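You operate a simulated robot arm through the tools that you are given. There is no shell and no other tool. Be economical: measure what you need, move in short steps, check, and stop when the job is done.

The job below is to be done with a simulated two-armed robot. You get a single attempt, and the scene is never put back.

## Task
Put the jug from the steel shelf on the green mat. Put the red rolled form from the top of the brown table on the wide shelf of the rack and the green rolled form on the shelf of the blue drawer table. Put the yellow cap on the top of the parts stand away on the shelf under the blue table. Put the grey filter cup from the top of the blue drawer table in the trough. Close the drawer of the blue drawer table. Take the lid off the caps jar and lay it down on the drainer by the tap. Open the bench locker door, put the nuts jar on the drainer by the tap away on the bench locker and shut the door again. Shut the lid of carrier 10. Take the carrier from the bay 3 of the rack and put it on the counter. Fetch the blue foam pad from the white tray and set it on top of the tube piece with the yellow band. Open the forms drawer, take the sensor that says "N2" from the wall shelf over the parts stand and put it in the inside of the forms drawer and shut the drawer again. Any order will do. Set down upright: jug, filter cup, nuts jar, carrier, sensor.

Only the result counts: the job must be done as asked and must still hold three seconds after the hand-in. Knocking over, shifting, dropping, spilling or breaking anything else fails it. A push-on lid holds only when it is set on centred and level and pressed home; a screw cap is set on level and turned clockwise until tight.

## Robot
Two 6-joint arms with two-finger parallel grippers on one trunk, on a base that drives. Base frame: it is fixed to the floor where the robot stands at the start and does not move with it; the origin is under the middle of the robot, x ahead of it, y to its left, z up. Units: m, degrees, N and s.
The left shoulder is at the start at [0.06, 0.187, 1.097], the right one opposite. With the tool pointing down near the work surface each hand reaches from about 0.1 to 0.38 m from the robot's upright axis, wherever it stands, measured 20 degrees to its own side. Places, roughly: bench locker [0.4, 0.9, 0.1]; bench locker door [0.1, 0.9, 0.4]; caps jar [-1, -1, 1]; carrier [0.25, 3.25, 0.5]; counter [0.2, 3.3, 0.8]; drawer of the blue drawer table [-1.3, -1.1, 0.6]; filter cup [-1.5, -1.25, 0.75]; foam pad [0.25, 4, 0.75]; forms drawer [0.1, 3.4, 0.3]; green mat [0.2, 1.9, 0.9]; inside of the forms drawer [0.2, 3.4, 0.3]; lid of carrier 10 [0.4, -1, 1.1]; nuts jar [-0.75, -1, 1]; sensor [0.5, 4.75, 1.25]; shelf of the blue drawer table [-1.3, -1.3, 0.2]; shelf under the blue table [0.2, 5.6, 0.2]; trough [-0.2, -1.2, 0.7]; tube piece with the yellow band (20x17x13 cm) [-1, 5.6, 0.7]; wide shelf of the rack [-4.4, 0.7, 0.8]; yellow cap (13x15x7 cm) [0.5, 4.7, 0.9]. Payload 1.57 kg a hand.
The tool frame of a hand sits at the grasp point between the pads (the TCP): z along the fingers, y along the line on which they close. The tips reach 0.03 m beyond it. The gripper opens to 0.11 m. The fingers are 0.024 m wide and 0.012 m thick; the gripper's body (0.048 by 0.112 m) begins 0.078 m behind the TCP.
Orientation is that of the tool frame in the base frame, as a unit quaternion [x, y, z, w]. With the fingers straight down and closing along the base's y, the tool's x points along the base's -x, its y along +y and its z along -z.

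## Interface
- The arms move only by the tool apply_moves. It takes "left_increments", "right_increments" or both (then of equal length, played together; a hand with none holds still); each is a list of rows, each an object of numbers (a shift or turn left out is 0, a gripper value left out holds the last): "hand": the opening, from 0 (shut) to 1 (fully open); "dx", "dy", "dz": the shift along the tool's x, y, z in m; "ax", "ay", "az": the turn, a rotation vector about the tool's x, y, z in degrees. In form: [{"hand": .., "dx": .., "dy": .., "dz": .., "ax": .., "ay": .., "az": ..}, ...]. A call has 1 to 20 rows; each row shifts and turns the commanded pose from where the row before left it, along the tool's axes as they then stand. Each row takes 0.2 s and may step no farther than 0.05 m and 8.6 degrees from the row before; otherwise, or with a gripper value out of range, the whole call is refused. A pose out of reach is approached as far as the arm can. The call stops where the force on the tool passes 40 N (or 10 N more than at its start, if that is more) or the arm is blocked; 0.2 s more then pass. The fingers move at their own pace (about 0.153 m/s each) and stop on an object; they squeeze with about 28 N. The grip force told is the motor's: it shows also when the fingers shut on nothing. Time passes only in rows, and 0.2 s behind the last, so rows that do not move let the fingers close. It gives the time, the measured TCP pose, the force on the tool (base axes), the opening and the grip force at its end, in the units of the frame above (readings bear some noise), with the torque about the TCP (base axes, N m) and any sound that the robot's microphone picked up.
- Cameras (640 x 400 px; columns grow to the right, rows downward): "scene" is now at [-0.0063, 0.0379, 1.6217]; the picture's right is [0.61, -0.79, 0.00], its down [-0.71, -0.54, -0.45] and it looks along [0.36, 0.27, -0.89] (base axes); focal length 282 px, centre (320, 200). "left" rides on the left gripper at [0.07, -0.016, -0.141] in its tool frame; the picture's right is [0.23, 0.97, 0.00], its down [-0.86, 0.20, -0.48] and it looks along [-0.47, 0.11, 0.88] (tool axes); focal length 222 px, centre (320, 200). "right" rides on the right gripper at [0.07, 0.016, -0.141] in its tool frame; the picture's right is [-0.23, 0.97, 0.00], its down [-0.86, -0.20, -0.48] and it looks along [-0.47, -0.11, 0.88] (tool axes); focal length 222 px, centre (320, 200). There is no depth. A picture from a camera that has moved, and an enlarged one, comes with that camera's place and axes in the base frame and with its lens.
- capture(camera): a new picture of that camera. It takes no simulated time.
- raise_lower(by): slides the trunk up (or, below 0, down) by that many m; the arms and the scene camera ride with it, the base frame stays. It gives what a move gives, with no picture.
- drive_base(legs): drives the robot by 1 to 6 legs, each [ahead, left, turn to the left] in m, m and degrees, along the robot's own axes; the way and the turn of a leg run together, so that a leg with both is an arc; at most 1.5 m and 180 degrees a leg. The arms and the cameras ride along, it lands a little off, and it stops where it bumps. It gives what a move gives.
- aim_head(pan, tilt): turns the head with the scene camera to pan (to the left, within 86 degrees either way) and tilt (down, from -29 to 69), counted from straight ahead of the robot. It gives what a move gives.
- enlarge(camera, box): a new picture of the part [left, top, right, bottom] of that camera's present view, enlarged. It takes no simulated time.
- hand_in(): hands the job in; it is judged then, once.

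Work in short steps. Places have to be worked out from the pictures, the camera data and where the tool is seen: move nearer, look again, correct. Check each grasp and each placing, and mend what went wrong. You have 577 turns and 370 pictures in all, those below and enlarged ones among them. Open the grippers and draw the arms clear of the work before you hand the job in, unless the task says otherwise; then end with one line.

The tools are called after "Request:" as name(argument=value, ...) on one line, values as JSON. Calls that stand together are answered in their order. apply_moves: Moves the arms, as the interface text tells. Its arguments: {"type":"object","properties":{"left_increments":{"type":"array","items":{"type":"object","properties":{"hand":{"type":"number"},"dx":{"type":"number"},"dy":{"type":"number"},"dz":{"type":"number"},"ax":{"type":"number"},"ay":{"type":"number"},"az":{"type":"number"}}}},"right_increments":{"type":"array","items":{"type":"object","properties":{"hand":{"type":"number"},"dx":{"type":"number"},"dy":{"type":"number"},"dz":{"type":"number"},"ax":{"type":"number"},"ay":{"type":"number"},"az":{"type":"number"}}}}},"required":[]} The other tools are called the same way: raise_lower (by) slides the trunk up or down; drive_base (legs) drives the base; aim_head (pan, tilt) turns the head that bears the scene camera; capture (camera) takes a picture; enlarge (camera, box) takes an enlarged picture of a part of a camera's view; hand_in () hands the job in.

At the start:

```text
clock: 0.0
left_tool_pos: [0.2919, 0.359, 1.156]
left_ee_rot: [0.0, 1.0, 0.0, -0.001]
left_contact_force: [0.0, 0.0, -1.0]
left_ft_torque: [0.01, -0.01, 0.01]
left_finger_gap: 0.11
left_finger_force: 0.1
right_tool_pos: [0.3414, 0.0397, 1.1883]
right_ee_rot: [0.0, 1.0, 0.0, 0.0]
right_contact_force: [0.5, 0.1, 0.2]
right_ft_torque: [0.0, -0.01, -0.01]
right_finger_gap: 0.1102
right_finger_force: 0.0
trunk travel left (down, up): [-0.725, 0.265]
robot x, y, heading: [-0.0003, 0.0025, 0.2]
head pan, tilt: [37.4, 63.2]
```

scene: 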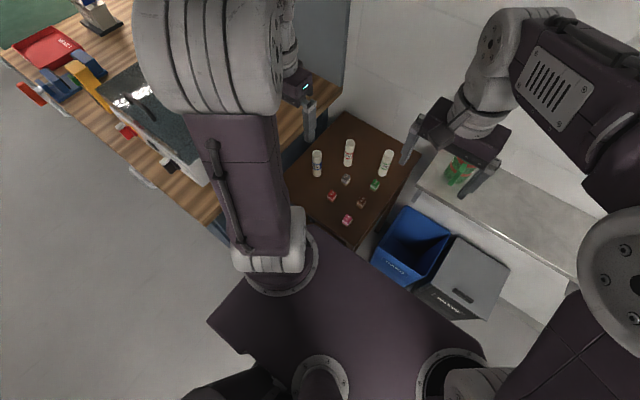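
right: 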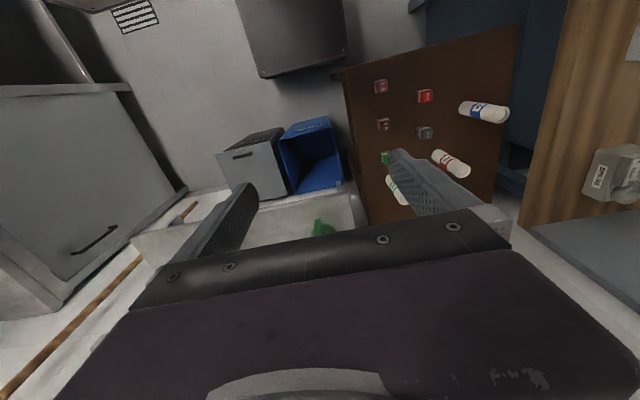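
left: 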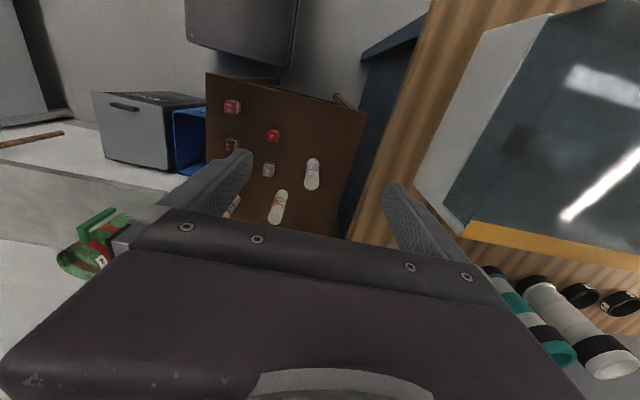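

I'll look around first: aim the head level in several directions, beginning ahead-left.

Request:
aim_head(pan=0, tilt=30)

Request:
capture(camera="scene")

Request:
aim_head(pan=70, tilt=25)

Request:
capture(camera="scene")

Request:
aim_head(pan=-70, tilt=25)

Request:
capture(camera="scene")

```text
clock: 1.0
left_tool_pos: [0.2936, 0.3596, 1.1559]
left_ee_rot: [-0.001, 1.0, -0.001, 0.0]
left_contact_force: [-0.3, -0.1, -0.1]
left_ft_torque: [-0.02, -0.02, 0.03]
left_finger_gap: 0.1101
left_finger_force: 0.0
right_tool_pos: [0.3418, 0.0397, 1.1869]
right_ee_rot: [0.0, 1.0, 0.001, 0.0]
right_contact_force: [-0.3, -0.7, -0.3]
right_ft_torque: [0.0, -0.02, -0.02]
right_finger_gap: 0.1097
right_finger_force: 0.0
trunk travel left (down, up): [-0.725, 0.265]
robot x, y, heading: [0.0006, 0.001, -0.1]
head pan, tilt: [0.0, 30.0]
```

```text
366 pictures are left
camera scene: at [0.0341, -0.0001, 1.6673], right [0.0, -1.0, 0.0], down [-0.5, 0.0, -0.87], along [0.87, 0.0, -0.5], focal length 282 px, centre (320, 200)
```

scene: 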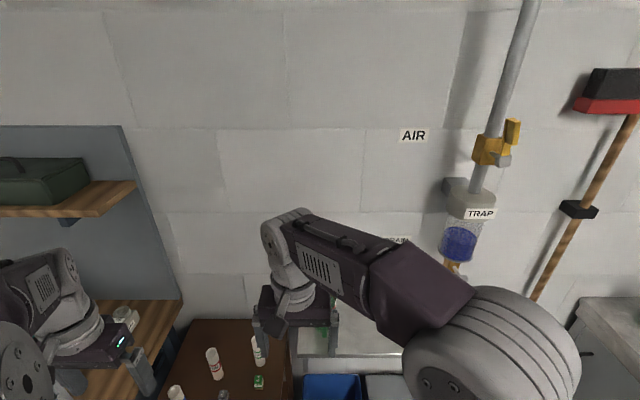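

```text
clock: 2.5
left_tool_pos: [0.2932, 0.3591, 1.1558]
left_ee_rot: [0.0, 1.0, 0.0, 0.0]
left_contact_force: [0.7, -0.1, 0.5]
left_ft_torque: [0.01, 0.02, -0.01]
left_finger_gap: 0.1099
left_finger_force: 0.1
right_tool_pos: [0.341, 0.0389, 1.188]
right_ee_rot: [0.0, 1.0, 0.0, 0.0]
right_contact_force: [-0.5, -0.3, 0.5]
right_ft_torque: [-0.02, 0.0, 0.0]
right_finger_gap: 0.1097
right_finger_force: 0.0
trunk travel left (down, up): [-0.725, 0.265]
robot x, y, heading: [-0.0008, -0.0017, -0.1]
head pan, tilt: [70.0, 25.0]
```

```text
365 pictures are left
camera scene: at [-0.0246, 0.0862, 1.6754], right [0.94, -0.34, 0.0], down [-0.14, -0.4, -0.91], along [0.31, 0.85, -0.42], focal length 282 px, centre (320, 200)
```

scene: 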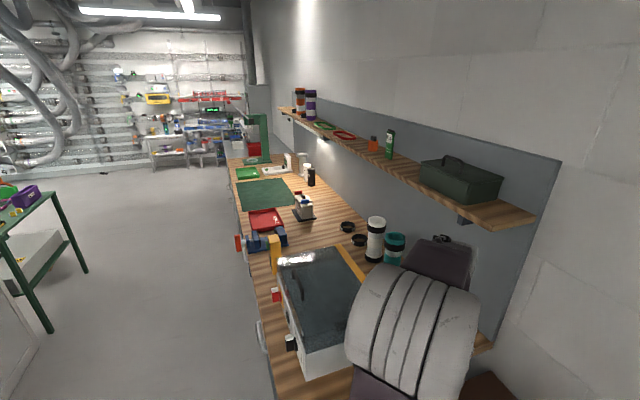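

```text
clock: 4.7
left_tool_pos: [0.2927, 0.3582, 1.1563]
left_ee_rot: [0.0, 1.0, 0.0, 0.0]
left_contact_force: [0.1, 0.1, 0.4]
left_ft_torque: [0.02, -0.02, 0.05]
left_finger_gap: 0.11
left_finger_force: 0.1
right_tool_pos: [0.3421, 0.0398, 1.1886]
right_ee_rot: [0.0, 1.0, 0.0, 0.0]
right_contact_force: [0.4, 0.3, -0.8]
right_ft_torque: [-0.01, 0.03, 0.0]
right_finger_gap: 0.1098
right_finger_force: 0.2
trunk travel left (down, up): [-0.725, 0.265]
robot x, y, heading: [-0.002, -0.0012, -0.4]
head pan, tilt: [-70.0, 25.0]
```

```text
364 pictures are left
camera scene: at [-0.0247, -0.0869, 1.6754], right [-0.94, -0.34, 0.0], down [-0.14, 0.4, -0.91], along [0.31, -0.85, -0.42], focal length 282 px, centre (320, 200)
```

scene: 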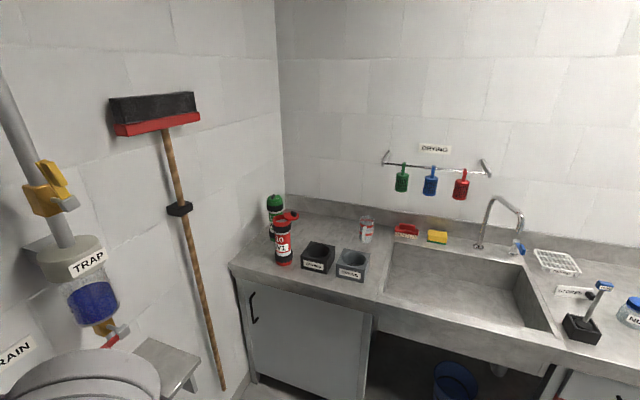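

The sink counter lies to the right (y≈-1.2) and the bench to the left. I'll turn to see behind.

Request:
drive_base(legs=[[-0.3, 0, 0], [0, 0, 150]])

Request:
aim_head(pan=0, tilt=15)

Request:
capture(camera="scene")

Request:
aim_head(pan=75, tilt=20)

Request:
capture(camera="scene")

Request:
aim_head(pan=-70, tilt=15)

Request:
capture(camera="scene")

```text
clock: 12.9
left_tool_pos: [-0.7336, -0.1668, 1.1569]
left_ee_rot: [0.966, -0.257, -0.001, 0.0]
left_contact_force: [-0.5, -0.1, -0.3]
left_ft_torque: [-0.01, -0.02, 0.0]
left_finger_gap: 0.1101
left_finger_force: 0.1
right_tool_pos: [-0.6175, 0.1354, 1.1888]
right_ee_rot: [0.966, -0.257, 0.0, -0.001]
right_contact_force: [-0.2, -0.3, 0.1]
right_ft_torque: [-0.01, -0.03, 0.0]
right_finger_gap: 0.11
right_finger_force: 0.0
trunk travel left (down, up): [-0.725, 0.265]
robot x, y, heading: [-0.3015, -0.0002, 150.4]
head pan, tilt: [-70.0, 25.0]
```

```text
clock: 14.3
left_tool_pos: [-0.7351, -0.1652, 1.1571]
left_ee_rot: [0.966, -0.258, 0.0, 0.0]
left_contact_force: [1.4, -0.4, 0.2]
left_ft_torque: [0.01, -0.01, 0.02]
left_finger_gap: 0.1101
left_finger_force: 0.2
right_tool_pos: [-0.6174, 0.1346, 1.1892]
right_ee_rot: [0.966, -0.258, 0.0, 0.0]
right_contact_force: [-0.4, -0.9, 0.6]
right_ft_torque: [0.01, -0.02, 0.02]
right_finger_gap: 0.11
right_finger_force: 0.1
trunk travel left (down, up): [-0.725, 0.265]
robot x, y, heading: [-0.3001, -0.001, 150.3]
head pan, tilt: [0.0, 15.0]
```

```text
363 pictures are left
camera scene: at [-0.3269, 0.0164, 1.6916], right [0.5, 0.87, 0.0], down [0.22, -0.13, -0.97], along [-0.84, 0.48, -0.26], focal length 282 px, centre (320, 200)
```

scene: 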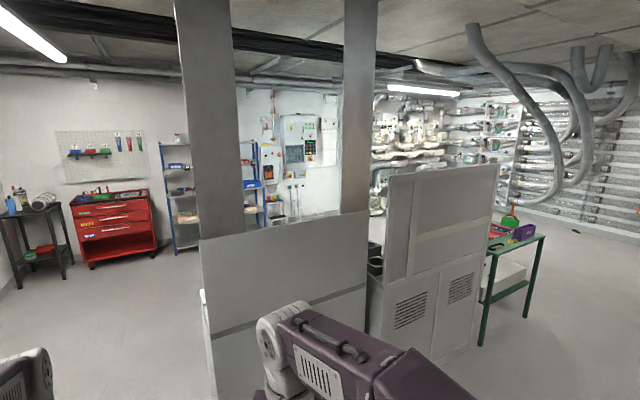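

```text
clock: 15.8
left_tool_pos: [-0.7342, -0.1666, 1.1558]
left_ee_rot: [0.966, -0.257, 0.0, -0.001]
left_contact_force: [0.3, 0.9, 0.3]
left_ft_torque: [-0.03, 0.03, 0.01]
left_finger_gap: 0.1101
left_finger_force: 0.0
right_tool_pos: [-0.6173, 0.1341, 1.1888]
right_ee_rot: [0.966, -0.258, 0.001, 0.0]
right_contact_force: [0.3, 0.3, 0.0]
right_ft_torque: [0.01, 0.01, -0.01]
right_finger_gap: 0.1099
right_finger_force: 0.0
trunk travel left (down, up): [-0.725, 0.265]
robot x, y, heading: [-0.2984, 0.0016, 150.0]
head pan, tilt: [75.0, 20.0]
```

```text
362 pictures are left
camera scene: at [-0.3116, -0.0962, 1.6835], right [-0.71, 0.71, 0.0], down [0.24, 0.24, -0.94], along [-0.66, -0.67, -0.34], focal length 282 px, centre (320, 200)
```

scene: 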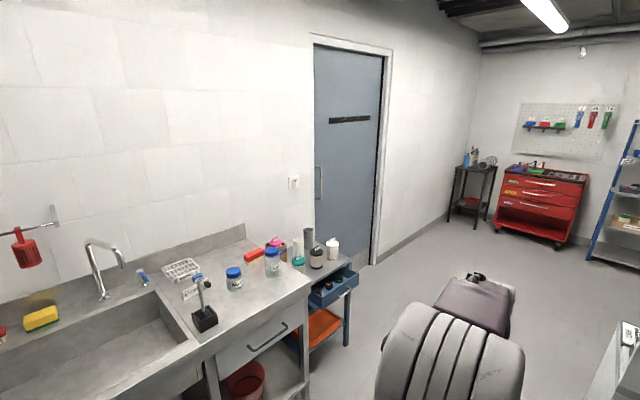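

```text
clock: 18.1
left_tool_pos: [-0.7348, -0.1657, 1.1557]
left_ee_rot: [0.966, -0.257, 0.0, 0.0]
left_contact_force: [-0.4, 0.0, 0.1]
left_ft_torque: [-0.01, 0.0, 0.01]
left_finger_gap: 0.11
left_finger_force: 0.1
right_tool_pos: [-0.6185, 0.134, 1.1892]
right_ee_rot: [0.966, -0.258, 0.0, 0.0]
right_contact_force: [-0.4, 0.0, -1.0]
right_ft_torque: [0.01, 0.01, 0.0]
right_finger_gap: 0.11
right_finger_force: 0.0
trunk travel left (down, up): [-0.725, 0.265]
robot x, y, heading: [-0.3022, 0.001, 150.4]
head pan, tilt: [-70.0, 15.0]
```

```text
361 pictures are left
camera scene: at [-0.23, 0.0618, 1.6916], right [0.99, -0.17, 0.0], down [-0.04, -0.26, -0.97], along [0.16, 0.95, -0.26], focal length 282 px, centre (320, 200)
```

scene: 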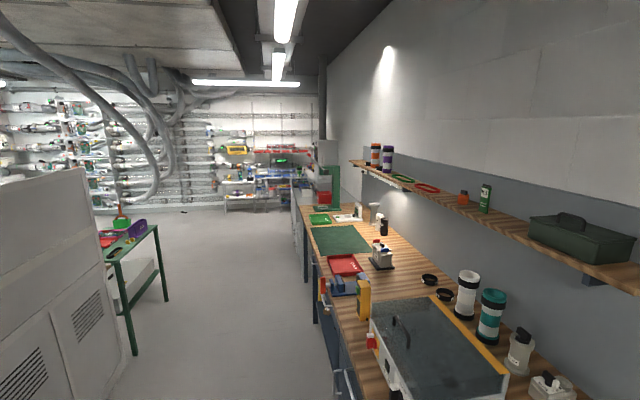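

Overview is clear. I'll go back to the start place to look at the brown table and the steel shelf closely.

Request:
drive_base(legs=[[0, 0, -150]])

Request:
aim_head(pan=0, tilt=50)

Request:
capture(camera="scene")

Request:
aim_head(pan=-30, tilt=45)

Request:
capture(camera="scene")

```text
clock: 24.6
left_tool_pos: [-0.0135, 0.363, 1.1558]
left_ee_rot: [-0.006, 1.0, 0.0, 0.001]
left_contact_force: [0.3, -0.2, -0.2]
left_ft_torque: [0.01, -0.03, -0.01]
left_finger_gap: 0.11
left_finger_force: 0.1
right_tool_pos: [0.0394, 0.0441, 1.1883]
right_ee_rot: [-0.007, 1.0, 0.0, -0.001]
right_contact_force: [-0.8, -0.6, 0.5]
right_ft_torque: [0.02, 0.02, 0.01]
right_finger_gap: 0.11
right_finger_force: 0.1
trunk travel left (down, up): [-0.725, 0.265]
robot x, y, heading: [-0.3021, 0.0015, 0.8]
head pan, tilt: [-70.0, 15.0]
```

```text
clock: 26.0
left_tool_pos: [-0.0132, 0.3623, 1.1567]
left_ee_rot: [-0.007, 1.0, 0.0, 0.0]
left_contact_force: [-0.5, -0.3, -0.5]
left_ft_torque: [0.02, -0.01, -0.04]
left_finger_gap: 0.1099
left_finger_force: 0.1
right_tool_pos: [0.0391, 0.0446, 1.1874]
right_ee_rot: [-0.006, 1.0, 0.0, 0.0]
right_contact_force: [-0.2, -0.3, 0.3]
right_ft_torque: [0.03, -0.02, -0.01]
right_finger_gap: 0.1097
right_finger_force: 0.0
trunk travel left (down, up): [-0.725, 0.265]
robot x, y, heading: [-0.2977, 0.0022, 0.6]
head pan, tilt: [0.0, 50.0]
```

```text
360 pictures are left
camera scene: at [-0.2807, -0.0001, 1.6379], right [0.01, -1.0, 0.0], down [-0.77, -0.01, -0.64], along [0.64, 0.01, -0.77], focal length 282 px, centre (320, 200)
```

scene: 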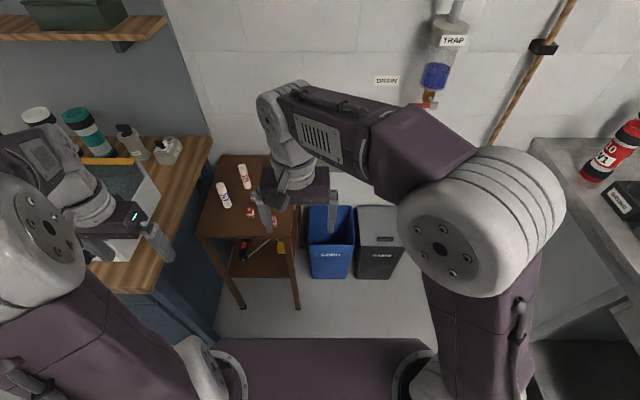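

```text
clock: 27.0
left_tool_pos: [-0.014, 0.3634, 1.156]
left_ee_rot: [-0.006, 1.0, 0.0, 0.0]
left_contact_force: [0.3, 0.5, 0.2]
left_ft_torque: [0.0, 0.01, 0.02]
left_finger_gap: 0.1102
left_finger_force: 0.1
right_tool_pos: [0.0397, 0.0434, 1.1878]
right_ee_rot: [-0.006, 1.0, 0.0, 0.0]
right_contact_force: [0.1, 0.6, -0.4]
right_ft_torque: [0.04, 0.01, 0.01]
right_finger_gap: 0.1101
right_finger_force: 0.1
trunk travel left (down, up): [-0.725, 0.265]
robot x, y, heading: [-0.3023, 0.0011, 0.8]
head pan, tilt: [-30.0, 45.0]
```

```text
359 pictures are left
camera scene: at [-0.2868, -0.0406, 1.6448], right [-0.49, -0.87, 0.0], down [-0.62, 0.35, -0.71], along [0.62, -0.35, -0.71], focal length 282 px, centre (320, 200)
```

scene: 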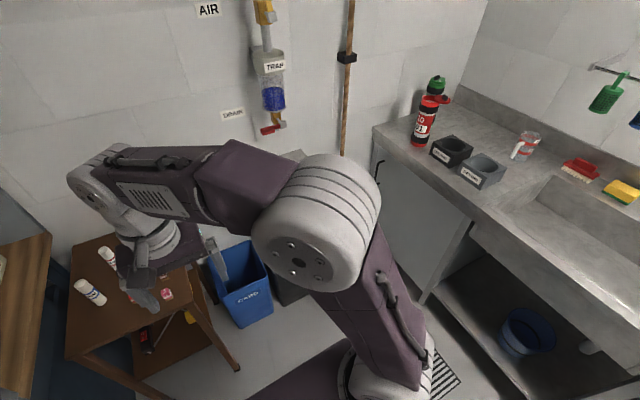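

The arms hide the ledge; I'll use the hand cameras for it.

Request:
capture(camera="right")

Request:
capture(camera="left")

```text
358 pictures are left
camera right: at [-0.0309, 0.0596, 1.3285], right [0.21, 0.98, 0.0], down [0.86, -0.19, 0.48], along [0.47, -0.1, -0.88], focal length 222 px, centre (320, 200)
```

right: 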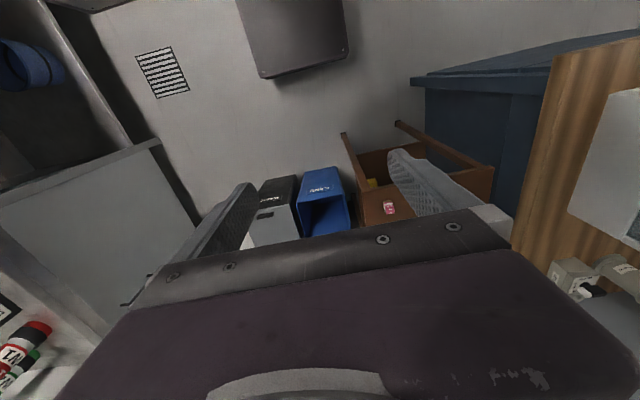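

```text
357 pictures are left
camera left: at [-0.0825, 0.3458, 1.2966], right [-0.24, 0.97, 0.0], down [0.85, 0.21, 0.48], along [0.46, 0.11, -0.88], focal length 222 px, centre (320, 200)
```

left: 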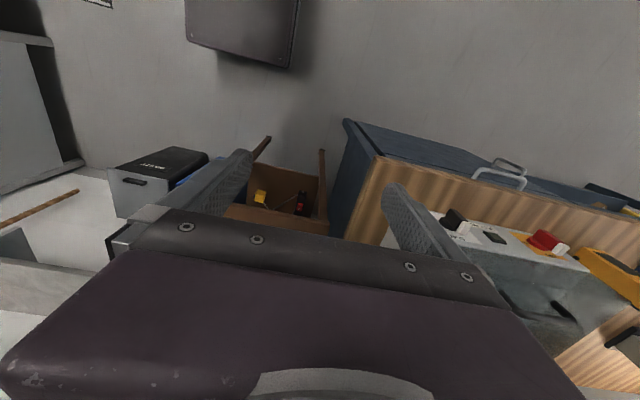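

I'll swing the right hand to the right so the head can see the ledge behind it.

Request:
apply_moves(right_increments=[{"dy": -0.05}, {"dy": -0.05}, {"dy": -0.05}, {"dy": -0.05}, {"dy": -0.05}, {"dy": -0.05}, {"dy": -0.04, "dx": 0.02}, {"dy": -0.04, "dx": 0.02}])

Request:
aim_head(pan=0, tilt=45)

Request:
capture(camera="scene")

```text
clock: 28.8
left_tool_pos: [-0.0142, 0.3614, 1.156]
left_ee_rot: [-0.006, 1.0, 0.001, 0.0]
left_contact_force: [-0.9, 0.0, 0.4]
left_ft_torque: [0.01, 0.01, -0.02]
left_finger_gap: 0.1099
left_finger_force: 0.0
right_tool_pos: [0.003, -0.3355, 1.1883]
right_ee_rot: [-0.006, 1.0, 0.0, 0.0]
right_contact_force: [-0.5, 0.7, 0.7]
right_ft_torque: [0.0, -0.01, -0.01]
right_finger_gap: 0.11
right_finger_force: 0.1
trunk travel left (down, up): [-0.725, 0.265]
robot x, y, heading: [-0.2988, 0.0011, 0.7]
head pan, tilt: [-30.0, 45.0]
```

```text
clock: 29.7
left_tool_pos: [-0.0126, 0.3625, 1.1557]
left_ee_rot: [-0.007, 1.0, 0.0, 0.0]
left_contact_force: [0.1, -0.1, 0.6]
left_ft_torque: [0.02, 0.01, -0.02]
left_finger_gap: 0.1101
left_finger_force: 0.2
right_tool_pos: [0.0039, -0.3357, 1.1883]
right_ee_rot: [-0.006, 1.0, 0.0, 0.0]
right_contact_force: [0.3, 0.2, 0.0]
right_ft_torque: [0.02, 0.0, 0.0]
right_finger_gap: 0.1097
right_finger_force: 0.1
trunk travel left (down, up): [-0.725, 0.265]
robot x, y, heading: [-0.2992, 0.0013, 0.7]
head pan, tilt: [0.0, 45.0]
```

```text
356 pictures are left
camera scene: at [-0.2766, -0.0001, 1.6448], right [0.01, -1.0, 0.0], down [-0.71, -0.01, -0.71], along [0.71, 0.01, -0.71], focal length 282 px, centre (320, 200)
```

scene: 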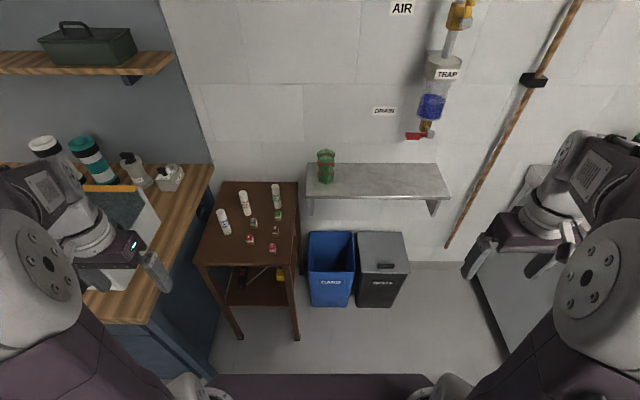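

Clear view now: wall steel shelf with the jug, brown table with rolls. Zooming in on both.

Request:
enlarge(camera="scene", box=[190, 140, 350, 260])

Request:
enlarge(camera="scene", box=[290, 130, 370, 200])

```text
3.33 times, centred on (270, 200) of scene
camera zoom: at [-0.2766, -0.0001, 1.6448], right [0.01, -1.0, 0.0], down [-0.71, -0.01, -0.71], along [0.71, 0.01, -0.71], focal length 941 px, centre (487, 200)
```

zoom: 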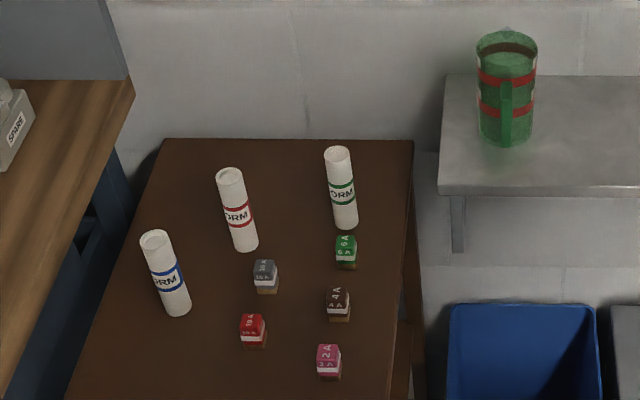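

```text
5.71 times, centred on (330, 165) of scene
camera zoom: at [-0.2766, -0.0001, 1.6448], right [0.01, -1.0, 0.0], down [-0.71, -0.01, -0.71], along [0.71, 0.01, -0.71], focal length 1612 px, centre (263, 400)
```

zoom: 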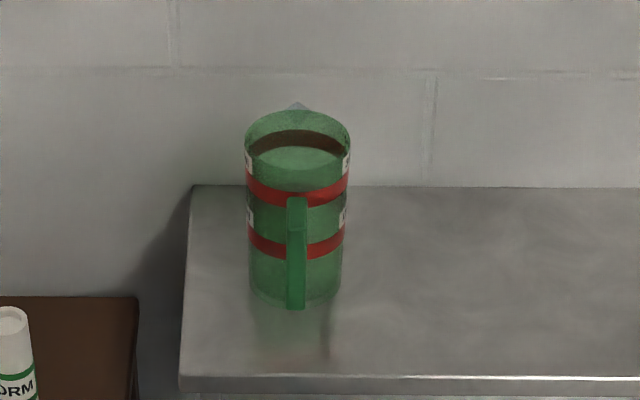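

Rolls stand upright on the brown table (~z 0.45), jug near [0.95, 0, 0.6] on the shelf with its handle to me. I'll test how far an arm reaches by stretching the right hand ahead in free space.

Request:
apply_moves(right_increments=[{"dx": -0.05}, {"dx": -0.05}, {"dx": -0.05}, {"dx": -0.05}, {"dx": -0.05}, {"dx": -0.05}, {"dx": -0.05}, {"dx": -0.05}, {"dx": -0.05}, {"dx": -0.05}])

Request:
capture(camera="scene")

```text
clock: 31.9
left_tool_pos: [-0.0132, 0.3636, 1.1556]
left_ee_rot: [-0.005, 1.0, 0.001, 0.0]
left_contact_force: [-0.1, 0.0, -0.7]
left_ft_torque: [-0.01, 0.0, 0.02]
left_finger_gap: 0.1103
left_finger_force: 0.1
right_tool_pos: [0.2545, -0.3013, 1.1416]
right_ee_rot: [-0.006, 1.0, 0.0, 0.0]
right_contact_force: [0.2, 0.6, -0.3]
right_ft_torque: [0.02, 0.02, 0.05]
right_finger_gap: 0.1102
right_finger_force: 0.0
right hand out of reach, approached as far as the arm can: row 5, 6, 7, 8, 9, 10
trunk travel left (down, up): [-0.725, 0.265]
robot x, y, heading: [-0.2998, 0.0006, 0.7]
head pan, tilt: [0.0, 45.0]
```

```text
353 pictures are left
camera scene: at [-0.2762, 0.0002, 1.6448], right [0.01, -1.0, 0.0], down [-0.71, -0.01, -0.71], along [0.71, 0.01, -0.71], focal length 282 px, centre (320, 200)
```

scene: 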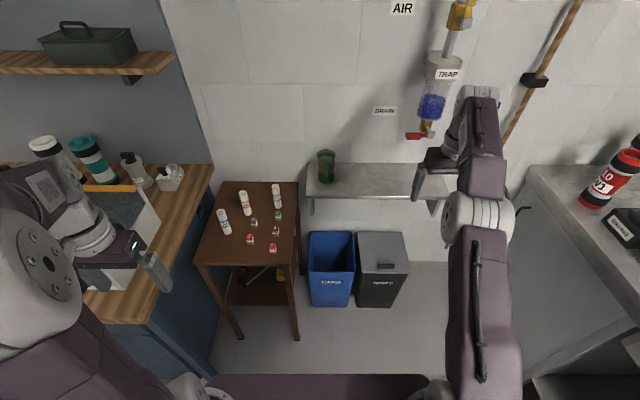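

Reach with tool down is ~0.49 from the shoulder at this height (more with trunk lower or tool tilted). I want to see my own base's footprint, so I'll tilt the right hand's camera back toward the robot.

Request:
apply_moves(right_increments=[{"dx": 0.05}, {"dx": 0.05}, {"dx": 0.05}, {"dx": 0.05}, {"dx": 0.05}, {"dx": 0.05}, {"ay": 8.5}, {"ay": 8.5}, {"ay": 8.5}, {"ay": 8.5}, {"ay": 8.5}, {"ay": 8.5}, {"ay": 8.5}])

Request:
capture(camera="right")

```text
clock: 34.7
left_tool_pos: [-0.0125, 0.3624, 1.1559]
left_ee_rot: [-0.006, 1.0, 0.0, 0.0]
left_contact_force: [0.3, 0.3, 0.6]
left_ft_torque: [0.04, 0.03, 0.0]
left_finger_gap: 0.11
left_finger_force: 0.0
right_tool_pos: [-0.0439, -0.3033, 1.1416]
right_ee_rot: [-0.006, 0.867, -0.004, -0.498]
right_contact_force: [-0.3, 0.2, -0.2]
right_ft_torque: [0.0, 0.01, 0.0]
right_finger_gap: 0.1097
right_finger_force: 0.1
trunk travel left (down, up): [-0.725, 0.265]
robot x, y, heading: [-0.2979, 0.0005, 0.8]
head pan, tilt: [0.0, 45.0]
```

```text
352 pictures are left
camera right: at [0.043, -0.2865, 1.273], right [0.1, 0.98, -0.2], down [0.85, -0.19, -0.5], along [-0.52, -0.12, -0.85], focal length 222 px, centre (320, 200)
```

right: 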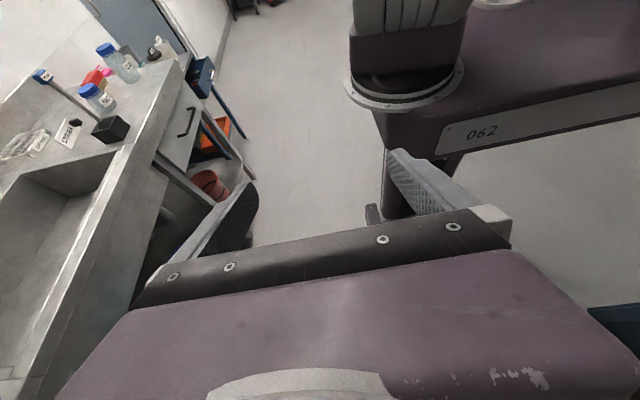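

The base looks compact (about ±0.25). I'll restore the right hand and turn the left hand to point forward with its camera on top (roll 180° then pitch up).

Request:
apply_moves(right_increments=[{"ay": -8.5}, {"ay": -8.5}, {"ay": -8.5}, {"ay": -8.5}, {"ay": -8.5}, {"ay": -8.5}, {"ay": -8.5}, {}, {}, {}, {}, {}, {}, {}, {}, {}, {}, {}, {}, {}], left_increments=[{"az": 8.5}, {"az": 8.5}, {"az": 8.5}, {"az": 8.5}, {"az": 8.5}, {"az": 8.5}, {"az": 8.5}, {"az": 8.5}, {"az": 8.5}, {"az": 8.5}, {"az": 8.5}, {"az": 8.5}, {"az": 8.5}, {"az": 8.5}, {"az": 8.5}, {"az": 8.5}, {"az": 8.5}, {"az": 8.5}, {"az": 8.5}, {"az": 8.5}])

Request:
apply_moves(left_increments=[{"az": 8.5}, {"az": 1.5, "ay": 2}, {"ay": 8}, {"ay": 8}, {"ay": 8}, {"ay": 8}, {"ay": 8}, {"ay": 8}, {"ay": 8}, {"ay": 8}, {"ay": 8}, {"ay": 8}, {"ay": 8}])

Request:
capture(camera="left")

```text
clock: 38.9
left_tool_pos: [0.0341, 0.2129, 1.1457]
left_ee_rot: [0.995, 0.098, 0.001, -0.01]
left_contact_force: [0.7, -0.3, -0.7]
left_ft_torque: [0.05, -0.01, -0.02]
left_finger_gap: 0.1102
left_finger_force: 0.0
left hand out of reach, approached as far as the arm can: row 17, 18, 19, 20
right_tool_pos: [-0.0444, -0.3043, 1.1407]
right_ee_rot: [-0.005, 1.0, 0.001, 0.001]
right_contact_force: [-1.0, 0.1, 1.0]
right_ft_torque: [-0.01, 0.02, -0.03]
right_finger_gap: 0.1097
right_finger_force: 0.0
trunk travel left (down, up): [-0.725, 0.265]
robot x, y, heading: [-0.2968, -0.0004, 0.8]
head pan, tilt: [0.0, 45.0]
```

```text
clock: 41.7
left_tool_pos: [0.1928, 0.1083, 1.2659]
left_ee_rot: [0.707, 0.003, 0.707, -0.003]
left_contact_force: [-0.1, -0.3, 0.1]
left_ft_torque: [0.0, -0.01, 0.03]
left_finger_gap: 0.1099
left_finger_force: 0.1
left hand out of reach, approached as far as the arm can: row 1, 2, 6, 7, 8, 9, 10, 11, 12, 13
right_tool_pos: [-0.0427, -0.3038, 1.1422]
right_ee_rot: [-0.006, 1.0, 0.0, -0.001]
right_contact_force: [0.4, 0.2, 0.6]
right_ft_torque: [0.0, -0.01, 0.02]
right_finger_gap: 0.1102
right_finger_force: 0.2
trunk travel left (down, up): [-0.725, 0.265]
robot x, y, heading: [-0.3076, 0.0004, 0.8]
head pan, tilt: [0.0, 45.0]
```

```text
351 pictures are left
camera left: at [0.0516, 0.1226, 1.3353], right [0.01, -0.97, 0.23], down [-0.48, -0.2, -0.85], along [0.88, -0.1, -0.47], focal length 222 px, centre (320, 200)
```

left: 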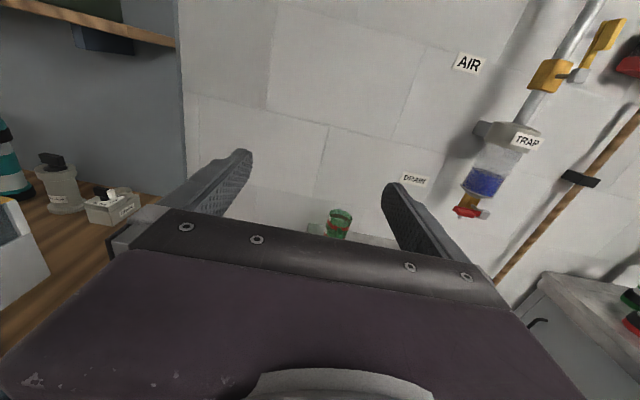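

The left hand now points forward, camera on top. I lower the trunk so the hand gets to jug height, then test its forward reach.

Request:
raise_lower(by=-0.45)

Request:
apply_moves(left_increments=[{"dx": -0.04, "dz": 0.01}, {"dx": -0.04, "dz": 0.03}, {"dx": -0.03, "dz": 0.03}, {"dz": 0.04}, {"dz": 0.04}])

Request:
capture(camera="left")

Request:
capture(camera="scene")

```text
refused: -0.45 is not a number from -0.4 to 0.4
```

```text
clock: 42.9
left_tool_pos: [0.3425, 0.1078, 1.1566]
left_ee_rot: [0.707, 0.006, 0.707, -0.006]
left_contact_force: [-0.2, -1.1, 0.8]
left_ft_torque: [0.01, -0.01, 0.02]
left_finger_gap: 0.11
left_finger_force: 0.0
right_tool_pos: [-0.0426, -0.3047, 1.1422]
right_ee_rot: [-0.006, 1.0, 0.0, -0.001]
right_contact_force: [-1.3, 0.2, 0.3]
right_ft_torque: [0.0, 0.03, -0.01]
right_finger_gap: 0.11
right_finger_force: 0.0
trunk travel left (down, up): [-0.725, 0.265]
robot x, y, heading: [-0.2984, -0.0012, 1.0]
head pan, tilt: [0.0, 45.0]
```

```text
350 pictures are left
camera left: at [0.2021, 0.1216, 1.2261], right [0.02, -0.97, 0.23], down [-0.48, -0.21, -0.85], along [0.88, -0.09, -0.47], focal length 222 px, centre (320, 200)
```

left: 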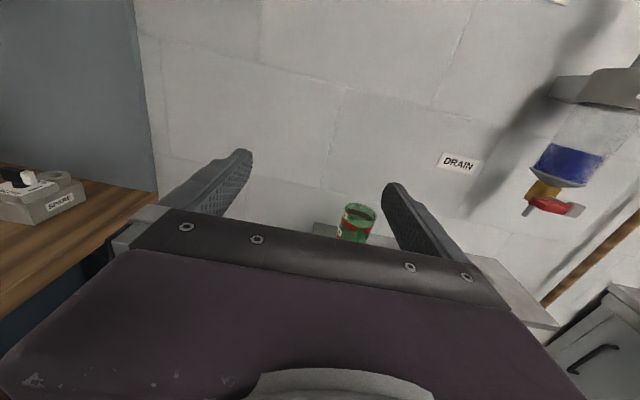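

```text
349 pictures are left
camera scene: at [-0.2746, -0.0002, 1.6447], right [0.01, -1.0, 0.0], down [-0.71, -0.01, -0.71], along [0.71, 0.01, -0.71], focal length 282 px, centre (320, 200)
```

scene: 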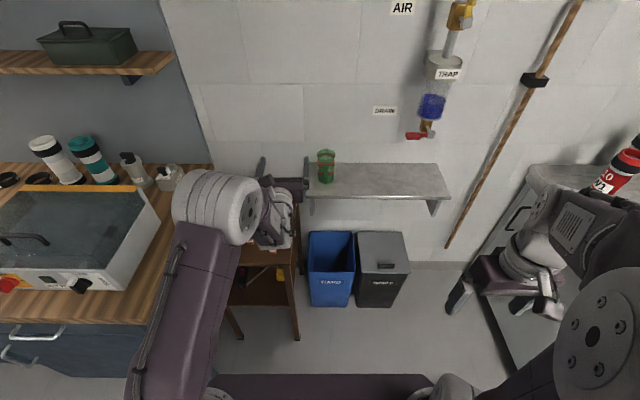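

No limit hit yet at 0.58 from the shoulder; push on and lower the trunk in a permitted step.

Request:
apply_moves(left_increments=[{"dz": 0.05}, {"dz": 0.05}, {"dz": 0.05}, {"dz": 0.05}, {"dz": 0.05}])

Request:
raise_lower(by=-0.3)

Request:
capture(camera="scene")

```text
clock: 44.1
left_tool_pos: [0.5295, 0.1074, 1.1597]
left_ee_rot: [0.707, 0.003, 0.707, -0.004]
left_contact_force: [-1.1, 0.0, 0.6]
left_ft_torque: [-0.02, 0.04, -0.01]
left_finger_gap: 0.1098
left_finger_force: 0.1
left hand out of reach, approached as far as the arm can: row 1, 4, 5
right_tool_pos: [-0.0468, -0.3039, 1.1425]
right_ee_rot: [-0.007, 1.0, 0.0, 0.001]
right_contact_force: [1.1, 0.9, -0.5]
right_ft_torque: [0.03, -0.01, -0.03]
right_finger_gap: 0.1101
right_finger_force: 0.0
trunk travel left (down, up): [-0.725, 0.265]
robot x, y, heading: [-0.3004, -0.0003, 0.9]
head pan, tilt: [0.0, 45.0]
```

```text
clock: 46.7
left_tool_pos: [0.5309, 0.1076, 0.8923]
left_ee_rot: [0.694, 0.011, 0.72, 0.001]
left_contact_force: [3.9, -2.2, 15.8]
left_ft_torque: [-0.94, 0.27, 0.3]
left_finger_gap: 0.1098
left_finger_force: 0.0
right_tool_pos: [-0.0443, -0.3039, 0.8567]
right_ee_rot: [-0.006, 1.0, 0.001, 0.001]
right_contact_force: [0.6, 0.6, 0.7]
right_ft_torque: [-0.06, -0.06, 0.0]
right_finger_gap: 0.1101
right_finger_force: 0.0
trunk travel left (down, up): [-0.44, 0.55]
robot x, y, heading: [-0.2994, -0.0017, 0.9]
head pan, tilt: [0.0, 45.0]
stopped: the force on the tool passed its limit (the readings are from after the stop); the commanded pose is now the measured one
```

```text
348 pictures are left
camera scene: at [-0.2787, -0.0003, 1.3597], right [0.01, -1.0, 0.0], down [-0.71, -0.01, -0.71], along [0.71, 0.01, -0.71], focal length 282 px, centre (320, 200)
```

scene: 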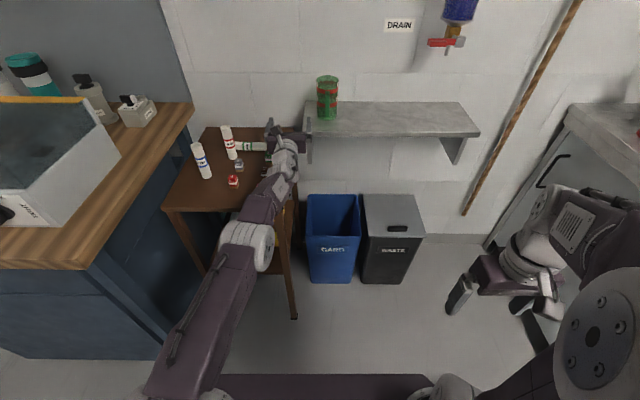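

The hand came down on the green roll — the table is higher (~0.78) than I assumed. I'll raise again and see what happened.

Request:
raise_lower(by=0.25)

Request:
apply_moves(left_increments=[{"dz": -0.05}, {"dz": -0.05}, {"dz": -0.05}, {"dz": -0.05}, {"dz": -0.05}, {"dz": -0.05}])

Request:
enlarge(camera="scene", box=[150, 100, 390, 260])

```text
clock: 49.3
left_tool_pos: [0.5322, 0.1075, 1.1349]
left_ee_rot: [0.698, 0.01, 0.716, 0.0]
left_contact_force: [-0.3, 0.7, 1.2]
left_ft_torque: [0.0, -0.04, -0.02]
left_finger_gap: 0.1098
left_finger_force: 0.1
right_tool_pos: [-0.0443, -0.3036, 1.1075]
right_ee_rot: [-0.006, 1.0, 0.0, 0.001]
right_contact_force: [0.0, -0.6, 0.4]
right_ft_torque: [0.02, -0.01, 0.02]
right_finger_gap: 0.1101
right_finger_force: 0.0
trunk travel left (down, up): [-0.69, 0.3]
robot x, y, heading: [-0.3002, -0.0014, 0.8]
head pan, tilt: [0.0, 45.0]
```

```text
clock: 50.7
left_tool_pos: [0.2286, 0.1018, 1.1307]
left_ee_rot: [0.697, 0.009, 0.717, 0.0]
left_contact_force: [-0.2, 0.1, 0.6]
left_ft_torque: [-0.01, -0.06, -0.02]
left_finger_gap: 0.1102
left_finger_force: 0.1
right_tool_pos: [-0.0458, -0.304, 1.108]
right_ee_rot: [-0.006, 1.0, 0.0, 0.001]
right_contact_force: [0.6, 0.8, 0.9]
right_ft_torque: [-0.04, -0.04, -0.02]
right_finger_gap: 0.11
right_finger_force: 0.1
trunk travel left (down, up): [-0.69, 0.3]
robot x, y, heading: [-0.3026, -0.002, 0.9]
head pan, tilt: [0.0, 45.0]
```

```text
2.50 times, centred on (270, 180) of scene
camera zoom: at [-0.2785, -0.0007, 1.6101], right [0.01, -1.0, 0.0], down [-0.71, -0.01, -0.71], along [0.71, 0.01, -0.71], focal length 705 px, centre (445, 250)
```

zoom: 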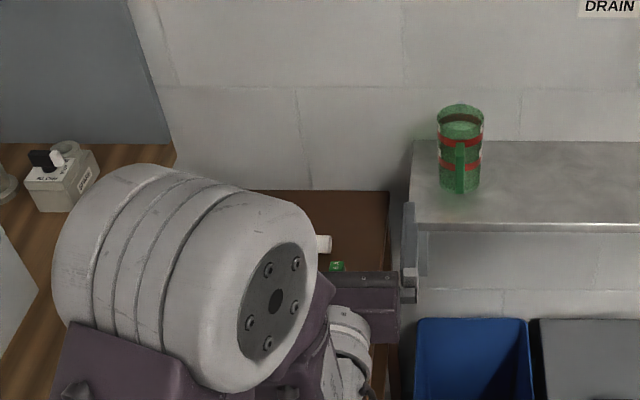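

Request:
apply_moves(left_increments=[{"dy": -0.05, "dz": -0.02}, {"dy": -0.05, "dz": -0.02}, {"dy": -0.05, "dz": -0.02}, {"dy": -0.05, "dx": 0.03}, {"dy": -0.05, "dx": 0.03}])

Request:
enlarge(camera="scene", box=[170, 130, 350, 245])

```text
refused: row 1 steps farther than a row can; nothing moved
```

```text
3.48 times, centred on (260, 188) of scene
camera zoom: at [-0.2785, -0.0007, 1.6101], right [0.01, -1.0, 0.0], down [-0.71, -0.01, -0.71], along [0.71, 0.01, -0.71], focal length 982 px, centre (529, 244)
```

zoom: 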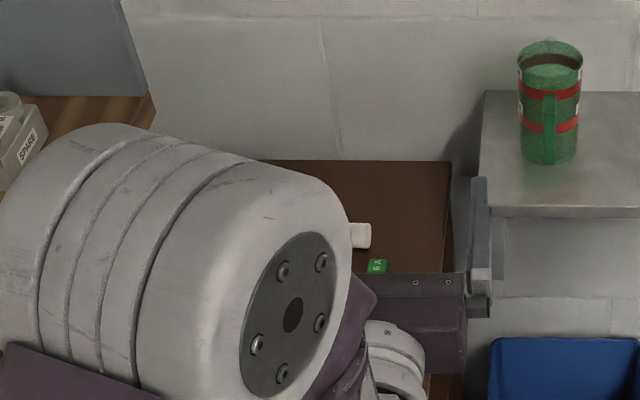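

Total step is limited to 0.05 m; shorter rows.

Request:
apply_moves(left_increments=[{"dz": -0.05}, {"dz": -0.05}, {"dy": -0.05}, {"dy": -0.05}, {"dy": -0.05}, {"dy": -0.05}, {"dy": -0.05}])

Request:
enlarge(camera="scene", box=[170, 130, 350, 245])

```text
clock: 52.3
left_tool_pos: [0.2011, 0.1407, 1.1001]
left_ee_rot: [0.698, 0.012, 0.716, -0.003]
left_contact_force: [0.1, 0.3, 0.0]
left_ft_torque: [0.0, -0.03, 0.03]
left_finger_gap: 0.1099
left_finger_force: 0.0
left hand out of reach, approached as far as the arm can: row 1, 2, 3, 4, 5, 6, 7
right_tool_pos: [-0.0448, -0.3039, 1.1073]
right_ee_rot: [-0.005, 1.0, 0.001, 0.0]
right_contact_force: [0.0, 0.1, -0.3]
right_ft_torque: [-0.02, 0.0, 0.02]
right_finger_gap: 0.1101
right_finger_force: 0.0
trunk travel left (down, up): [-0.69, 0.3]
robot x, y, heading: [-0.3027, -0.0024, 0.8]
head pan, tilt: [0.0, 45.0]
```

```text
3.48 times, centred on (260, 188) of scene
camera zoom: at [-0.2769, -0.0006, 1.6101], right [0.01, -1.0, 0.0], down [-0.71, -0.01, -0.71], along [0.71, 0.01, -0.71], focal length 982 px, centre (529, 244)
```

zoom: 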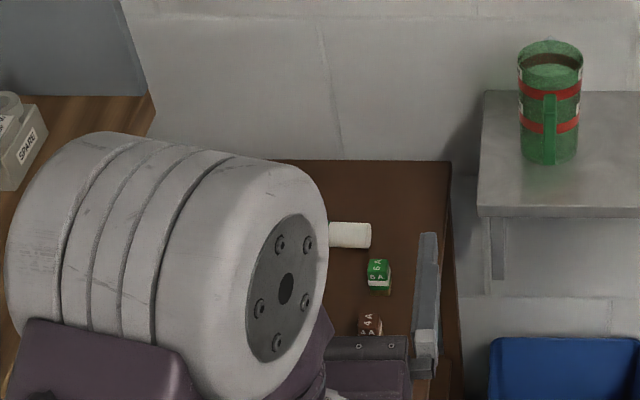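

I back off 0.25 m and turn left 30° so the left arm swings out of the line of sight.

Request:
drive_base(legs=[[-0.25, 0, 0], [0, 0, 30]])

Request:
aim_head(pan=-30, tilt=35)

Request:
capture(camera="scene")

```text
clock: 55.6
left_tool_pos: [-0.1869, 0.3727, 1.1001]
left_ee_rot: [0.671, 0.194, 0.69, -0.19]
left_contact_force: [-0.4, -0.9, 0.3]
left_ft_torque: [0.0, 0.03, -0.02]
left_finger_gap: 0.1098
left_finger_force: 0.1
right_tool_pos: [-0.1761, -0.1353, 1.1073]
right_ee_rot: [-0.269, 0.963, -0.001, 0.0]
right_contact_force: [-0.2, -0.2, -0.4]
right_ft_torque: [-0.03, -0.01, -0.03]
right_finger_gap: 0.11
right_finger_force: 0.0
trunk travel left (down, up): [-0.69, 0.3]
robot x, y, heading: [-0.5475, -0.0023, 30.9]
head pan, tilt: [0.0, 45.0]
```

```text
clock: 56.6
left_tool_pos: [-0.188, 0.3715, 1.1]
left_ee_rot: [0.671, 0.195, 0.69, -0.191]
left_contact_force: [0.5, -0.5, 0.3]
left_ft_torque: [0.04, 0.0, -0.01]
left_finger_gap: 0.11
left_finger_force: 0.1
right_tool_pos: [-0.1752, -0.1353, 1.1074]
right_ee_rot: [-0.268, 0.963, 0.001, 0.0]
right_contact_force: [0.3, 0.5, 0.6]
right_ft_torque: [0.0, -0.02, -0.01]
right_finger_gap: 0.1101
right_finger_force: 0.0
trunk travel left (down, up): [-0.69, 0.3]
robot x, y, heading: [-0.5501, -0.0036, 31.2]
head pan, tilt: [-30.0, 35.0]
```

```text
344 pictures are left
camera scene: at [-0.511, -0.0324, 1.6249], right [0.02, -1.0, 0.0], down [-0.57, -0.01, -0.82], along [0.82, 0.02, -0.57], focal length 282 px, centre (320, 200)
```

scene: 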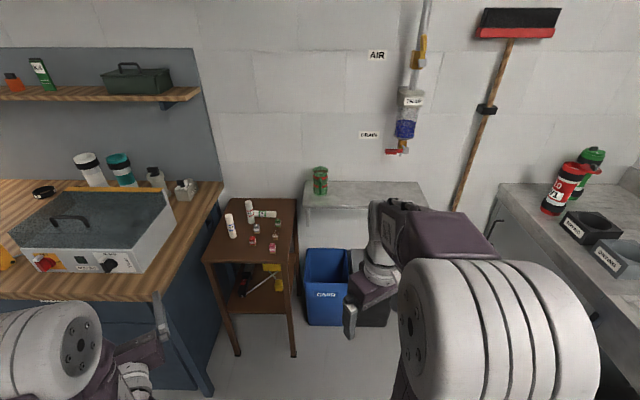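

Request:
enlarge(camera="scene", box=[200, 155, 360, 255])

```text
4.00 times, centred on (280, 205) of scene
camera zoom: at [-0.511, -0.0324, 1.6249], right [0.02, -1.0, 0.0], down [-0.57, -0.01, -0.82], along [0.82, 0.02, -0.57], focal length 1129 px, centre (480, 180)
```

zoom: 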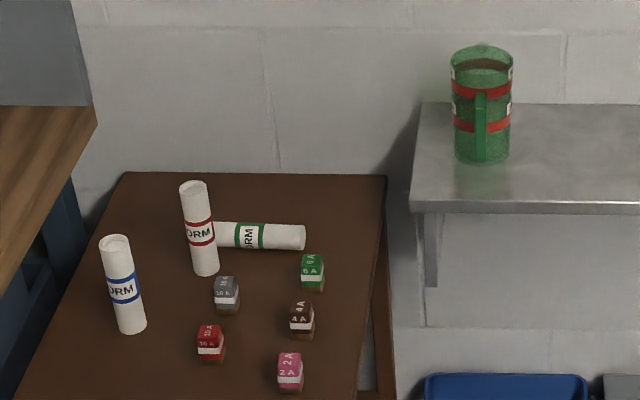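

Only the green roll has toppled; cubes and others stand. Triangulating two views: table top z≈0.78, red roll at ≈(0.525,0.31), green lying at ≈(0.556,0.26) along y, jug centre ≈(0.60,-0.014), shelf z≈0.90, jug Ø≈0.07, top ≈1.005. Now I drive up for the jug with the left hand.

Request:
drive_base(legs=[[0, 0, -31], [0.3, -0.15, 0]])

Request:
raise_lower(by=-0.12)

Request:
aim_head(pan=10, tilt=35)

Request:
capture(camera="scene")

Request:
capture(camera="left")

```text
clock: 60.3
left_tool_pos: [0.2526, -0.0173, 1.1003]
left_ee_rot: [0.698, 0.008, 0.716, 0.001]
left_contact_force: [0.0, 0.0, 0.6]
left_ft_torque: [-0.02, 0.01, 0.02]
left_finger_gap: 0.1101
left_finger_force: 0.0
right_tool_pos: [0.0009, -0.458, 1.1074]
right_ee_rot: [-0.001, 1.0, 0.0, 0.0]
right_contact_force: [0.3, 0.1, 0.2]
right_ft_torque: [0.0, 0.0, 0.02]
right_finger_gap: 0.1099
right_finger_force: 0.0
trunk travel left (down, up): [-0.69, 0.3]
robot x, y, heading: [-0.2479, -0.1546, 0.2]
head pan, tilt: [-30.0, 35.0]
```

```text
clock: 61.8
left_tool_pos: [0.2522, -0.0176, 0.9799]
left_ee_rot: [0.698, 0.008, 0.716, 0.001]
left_contact_force: [0.5, -0.3, 0.0]
left_ft_torque: [0.03, 0.02, 0.01]
left_finger_gap: 0.1102
left_finger_force: 0.0
right_tool_pos: [0.0025, -0.4589, 0.9877]
right_ee_rot: [-0.002, 1.0, 0.0, 0.0]
right_contact_force: [-0.3, -0.5, 0.5]
right_ft_torque: [-0.02, 0.01, 0.0]
right_finger_gap: 0.1099
right_finger_force: 0.1
trunk travel left (down, up): [-0.57, 0.42]
robot x, y, heading: [-0.2516, -0.1494, -0.2]
head pan, tilt: [-30.0, 35.0]
```

```text
clock: 62.9
left_tool_pos: [0.253, -0.0178, 0.98]
left_ee_rot: [0.698, 0.008, 0.716, 0.001]
left_contact_force: [0.2, -0.1, 0.0]
left_ft_torque: [-0.01, -0.03, 0.01]
left_finger_gap: 0.1097
left_finger_force: 0.0
right_tool_pos: [0.0006, -0.4592, 0.9871]
right_ee_rot: [-0.001, 1.0, -0.001, 0.0]
right_contact_force: [0.3, -0.6, -0.1]
right_ft_torque: [-0.01, 0.0, 0.02]
right_finger_gap: 0.1097
right_finger_force: 0.1
trunk travel left (down, up): [-0.57, 0.42]
robot x, y, heading: [-0.2499, -0.1509, -0.2]
head pan, tilt: [10.0, 35.0]
```

```text
342 pictures are left
camera scene: at [-0.2217, -0.1376, 1.5049], right [0.17, -0.98, 0.0], down [-0.56, -0.1, -0.82], along [0.81, 0.14, -0.57], focal length 282 px, centre (320, 200)
```

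scene: 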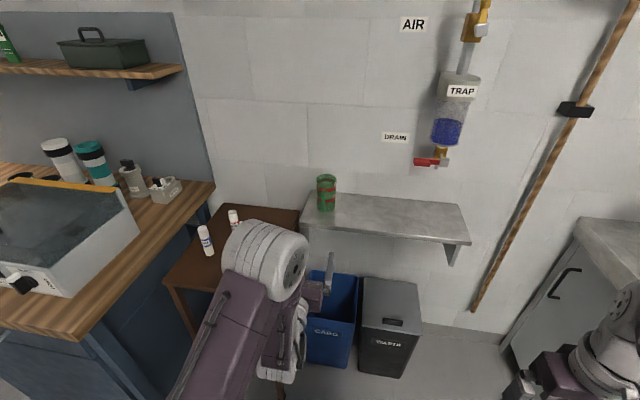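

```text
341 pictures are left
camera left: at [0.1097, -0.0022, 1.0454], right [0.0, -0.97, 0.24], down [-0.46, -0.21, -0.86], along [0.89, -0.11, -0.44], focal length 222 px, centre (320, 200)
```

left: 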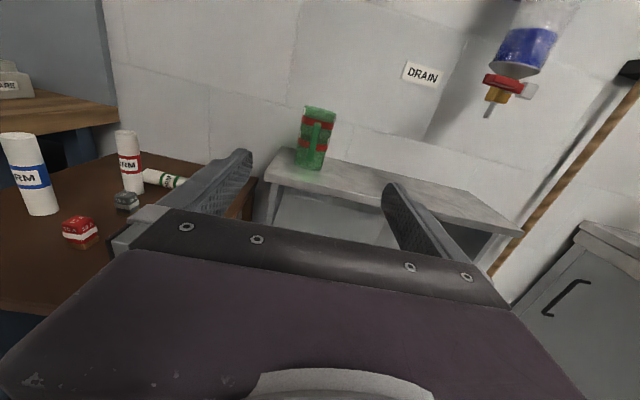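

The left camera puts the jug at y≈-0.018, z≈0.95, in line with the hand. I drive 0.12 ahead, level the hand and look again.

Request:
drive_base(legs=[[0.12, 0, 0]])

Request:
apply_moves(left_increments=[{"dx": -0.03, "ay": -1.5}, {"dz": 0.04}, {"dz": 0.02}])

Request:
capture(camera="left")

```text
clock: 64.1
left_tool_pos: [0.3715, -0.0184, 0.979]
left_ee_rot: [0.698, 0.007, 0.716, 0.002]
left_contact_force: [0.4, 0.4, 0.2]
left_ft_torque: [0.02, -0.01, 0.04]
left_finger_gap: 0.1103
left_finger_force: 0.0
right_tool_pos: [0.1193, -0.4598, 0.9882]
right_ee_rot: [0.0, 1.0, 0.0, -0.001]
right_contact_force: [-0.4, 0.5, -0.1]
right_ft_torque: [-0.04, 0.03, -0.01]
right_finger_gap: 0.1099
right_finger_force: 0.0
trunk travel left (down, up): [-0.57, 0.42]
robot x, y, heading: [-0.1317, -0.1547, -0.0]
head pan, tilt: [10.0, 35.0]
```

```text
clock: 64.9
left_tool_pos: [0.4299, -0.0325, 0.9492]
left_ee_rot: [0.707, 0.009, 0.707, 0.0]
left_contact_force: [0.2, -0.4, -0.4]
left_ft_torque: [0.0, -0.01, -0.03]
left_finger_gap: 0.11
left_finger_force: 0.0
left hand out of reach, approached as far as the arm can: row 2, 3
right_tool_pos: [0.1189, -0.46, 0.9881]
right_ee_rot: [0.0, 1.0, 0.0, 0.0]
right_contact_force: [-0.7, -0.2, -0.1]
right_ft_torque: [0.01, -0.02, 0.01]
right_finger_gap: 0.1101
right_finger_force: 0.0
trunk travel left (down, up): [-0.57, 0.42]
robot x, y, heading: [-0.1331, -0.1516, -0.3]
head pan, tilt: [10.0, 35.0]
```

```text
340 pictures are left
camera left: at [0.2886, -0.0179, 1.018], right [0.01, -0.97, 0.24], down [-0.48, -0.22, -0.85], along [0.88, -0.1, -0.47], focal length 222 px, centre (320, 200)
```

left: 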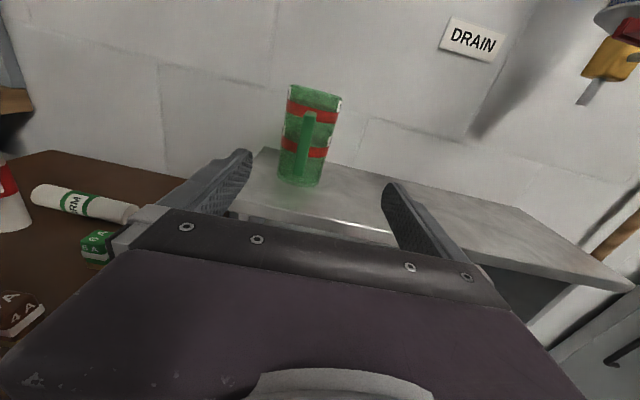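

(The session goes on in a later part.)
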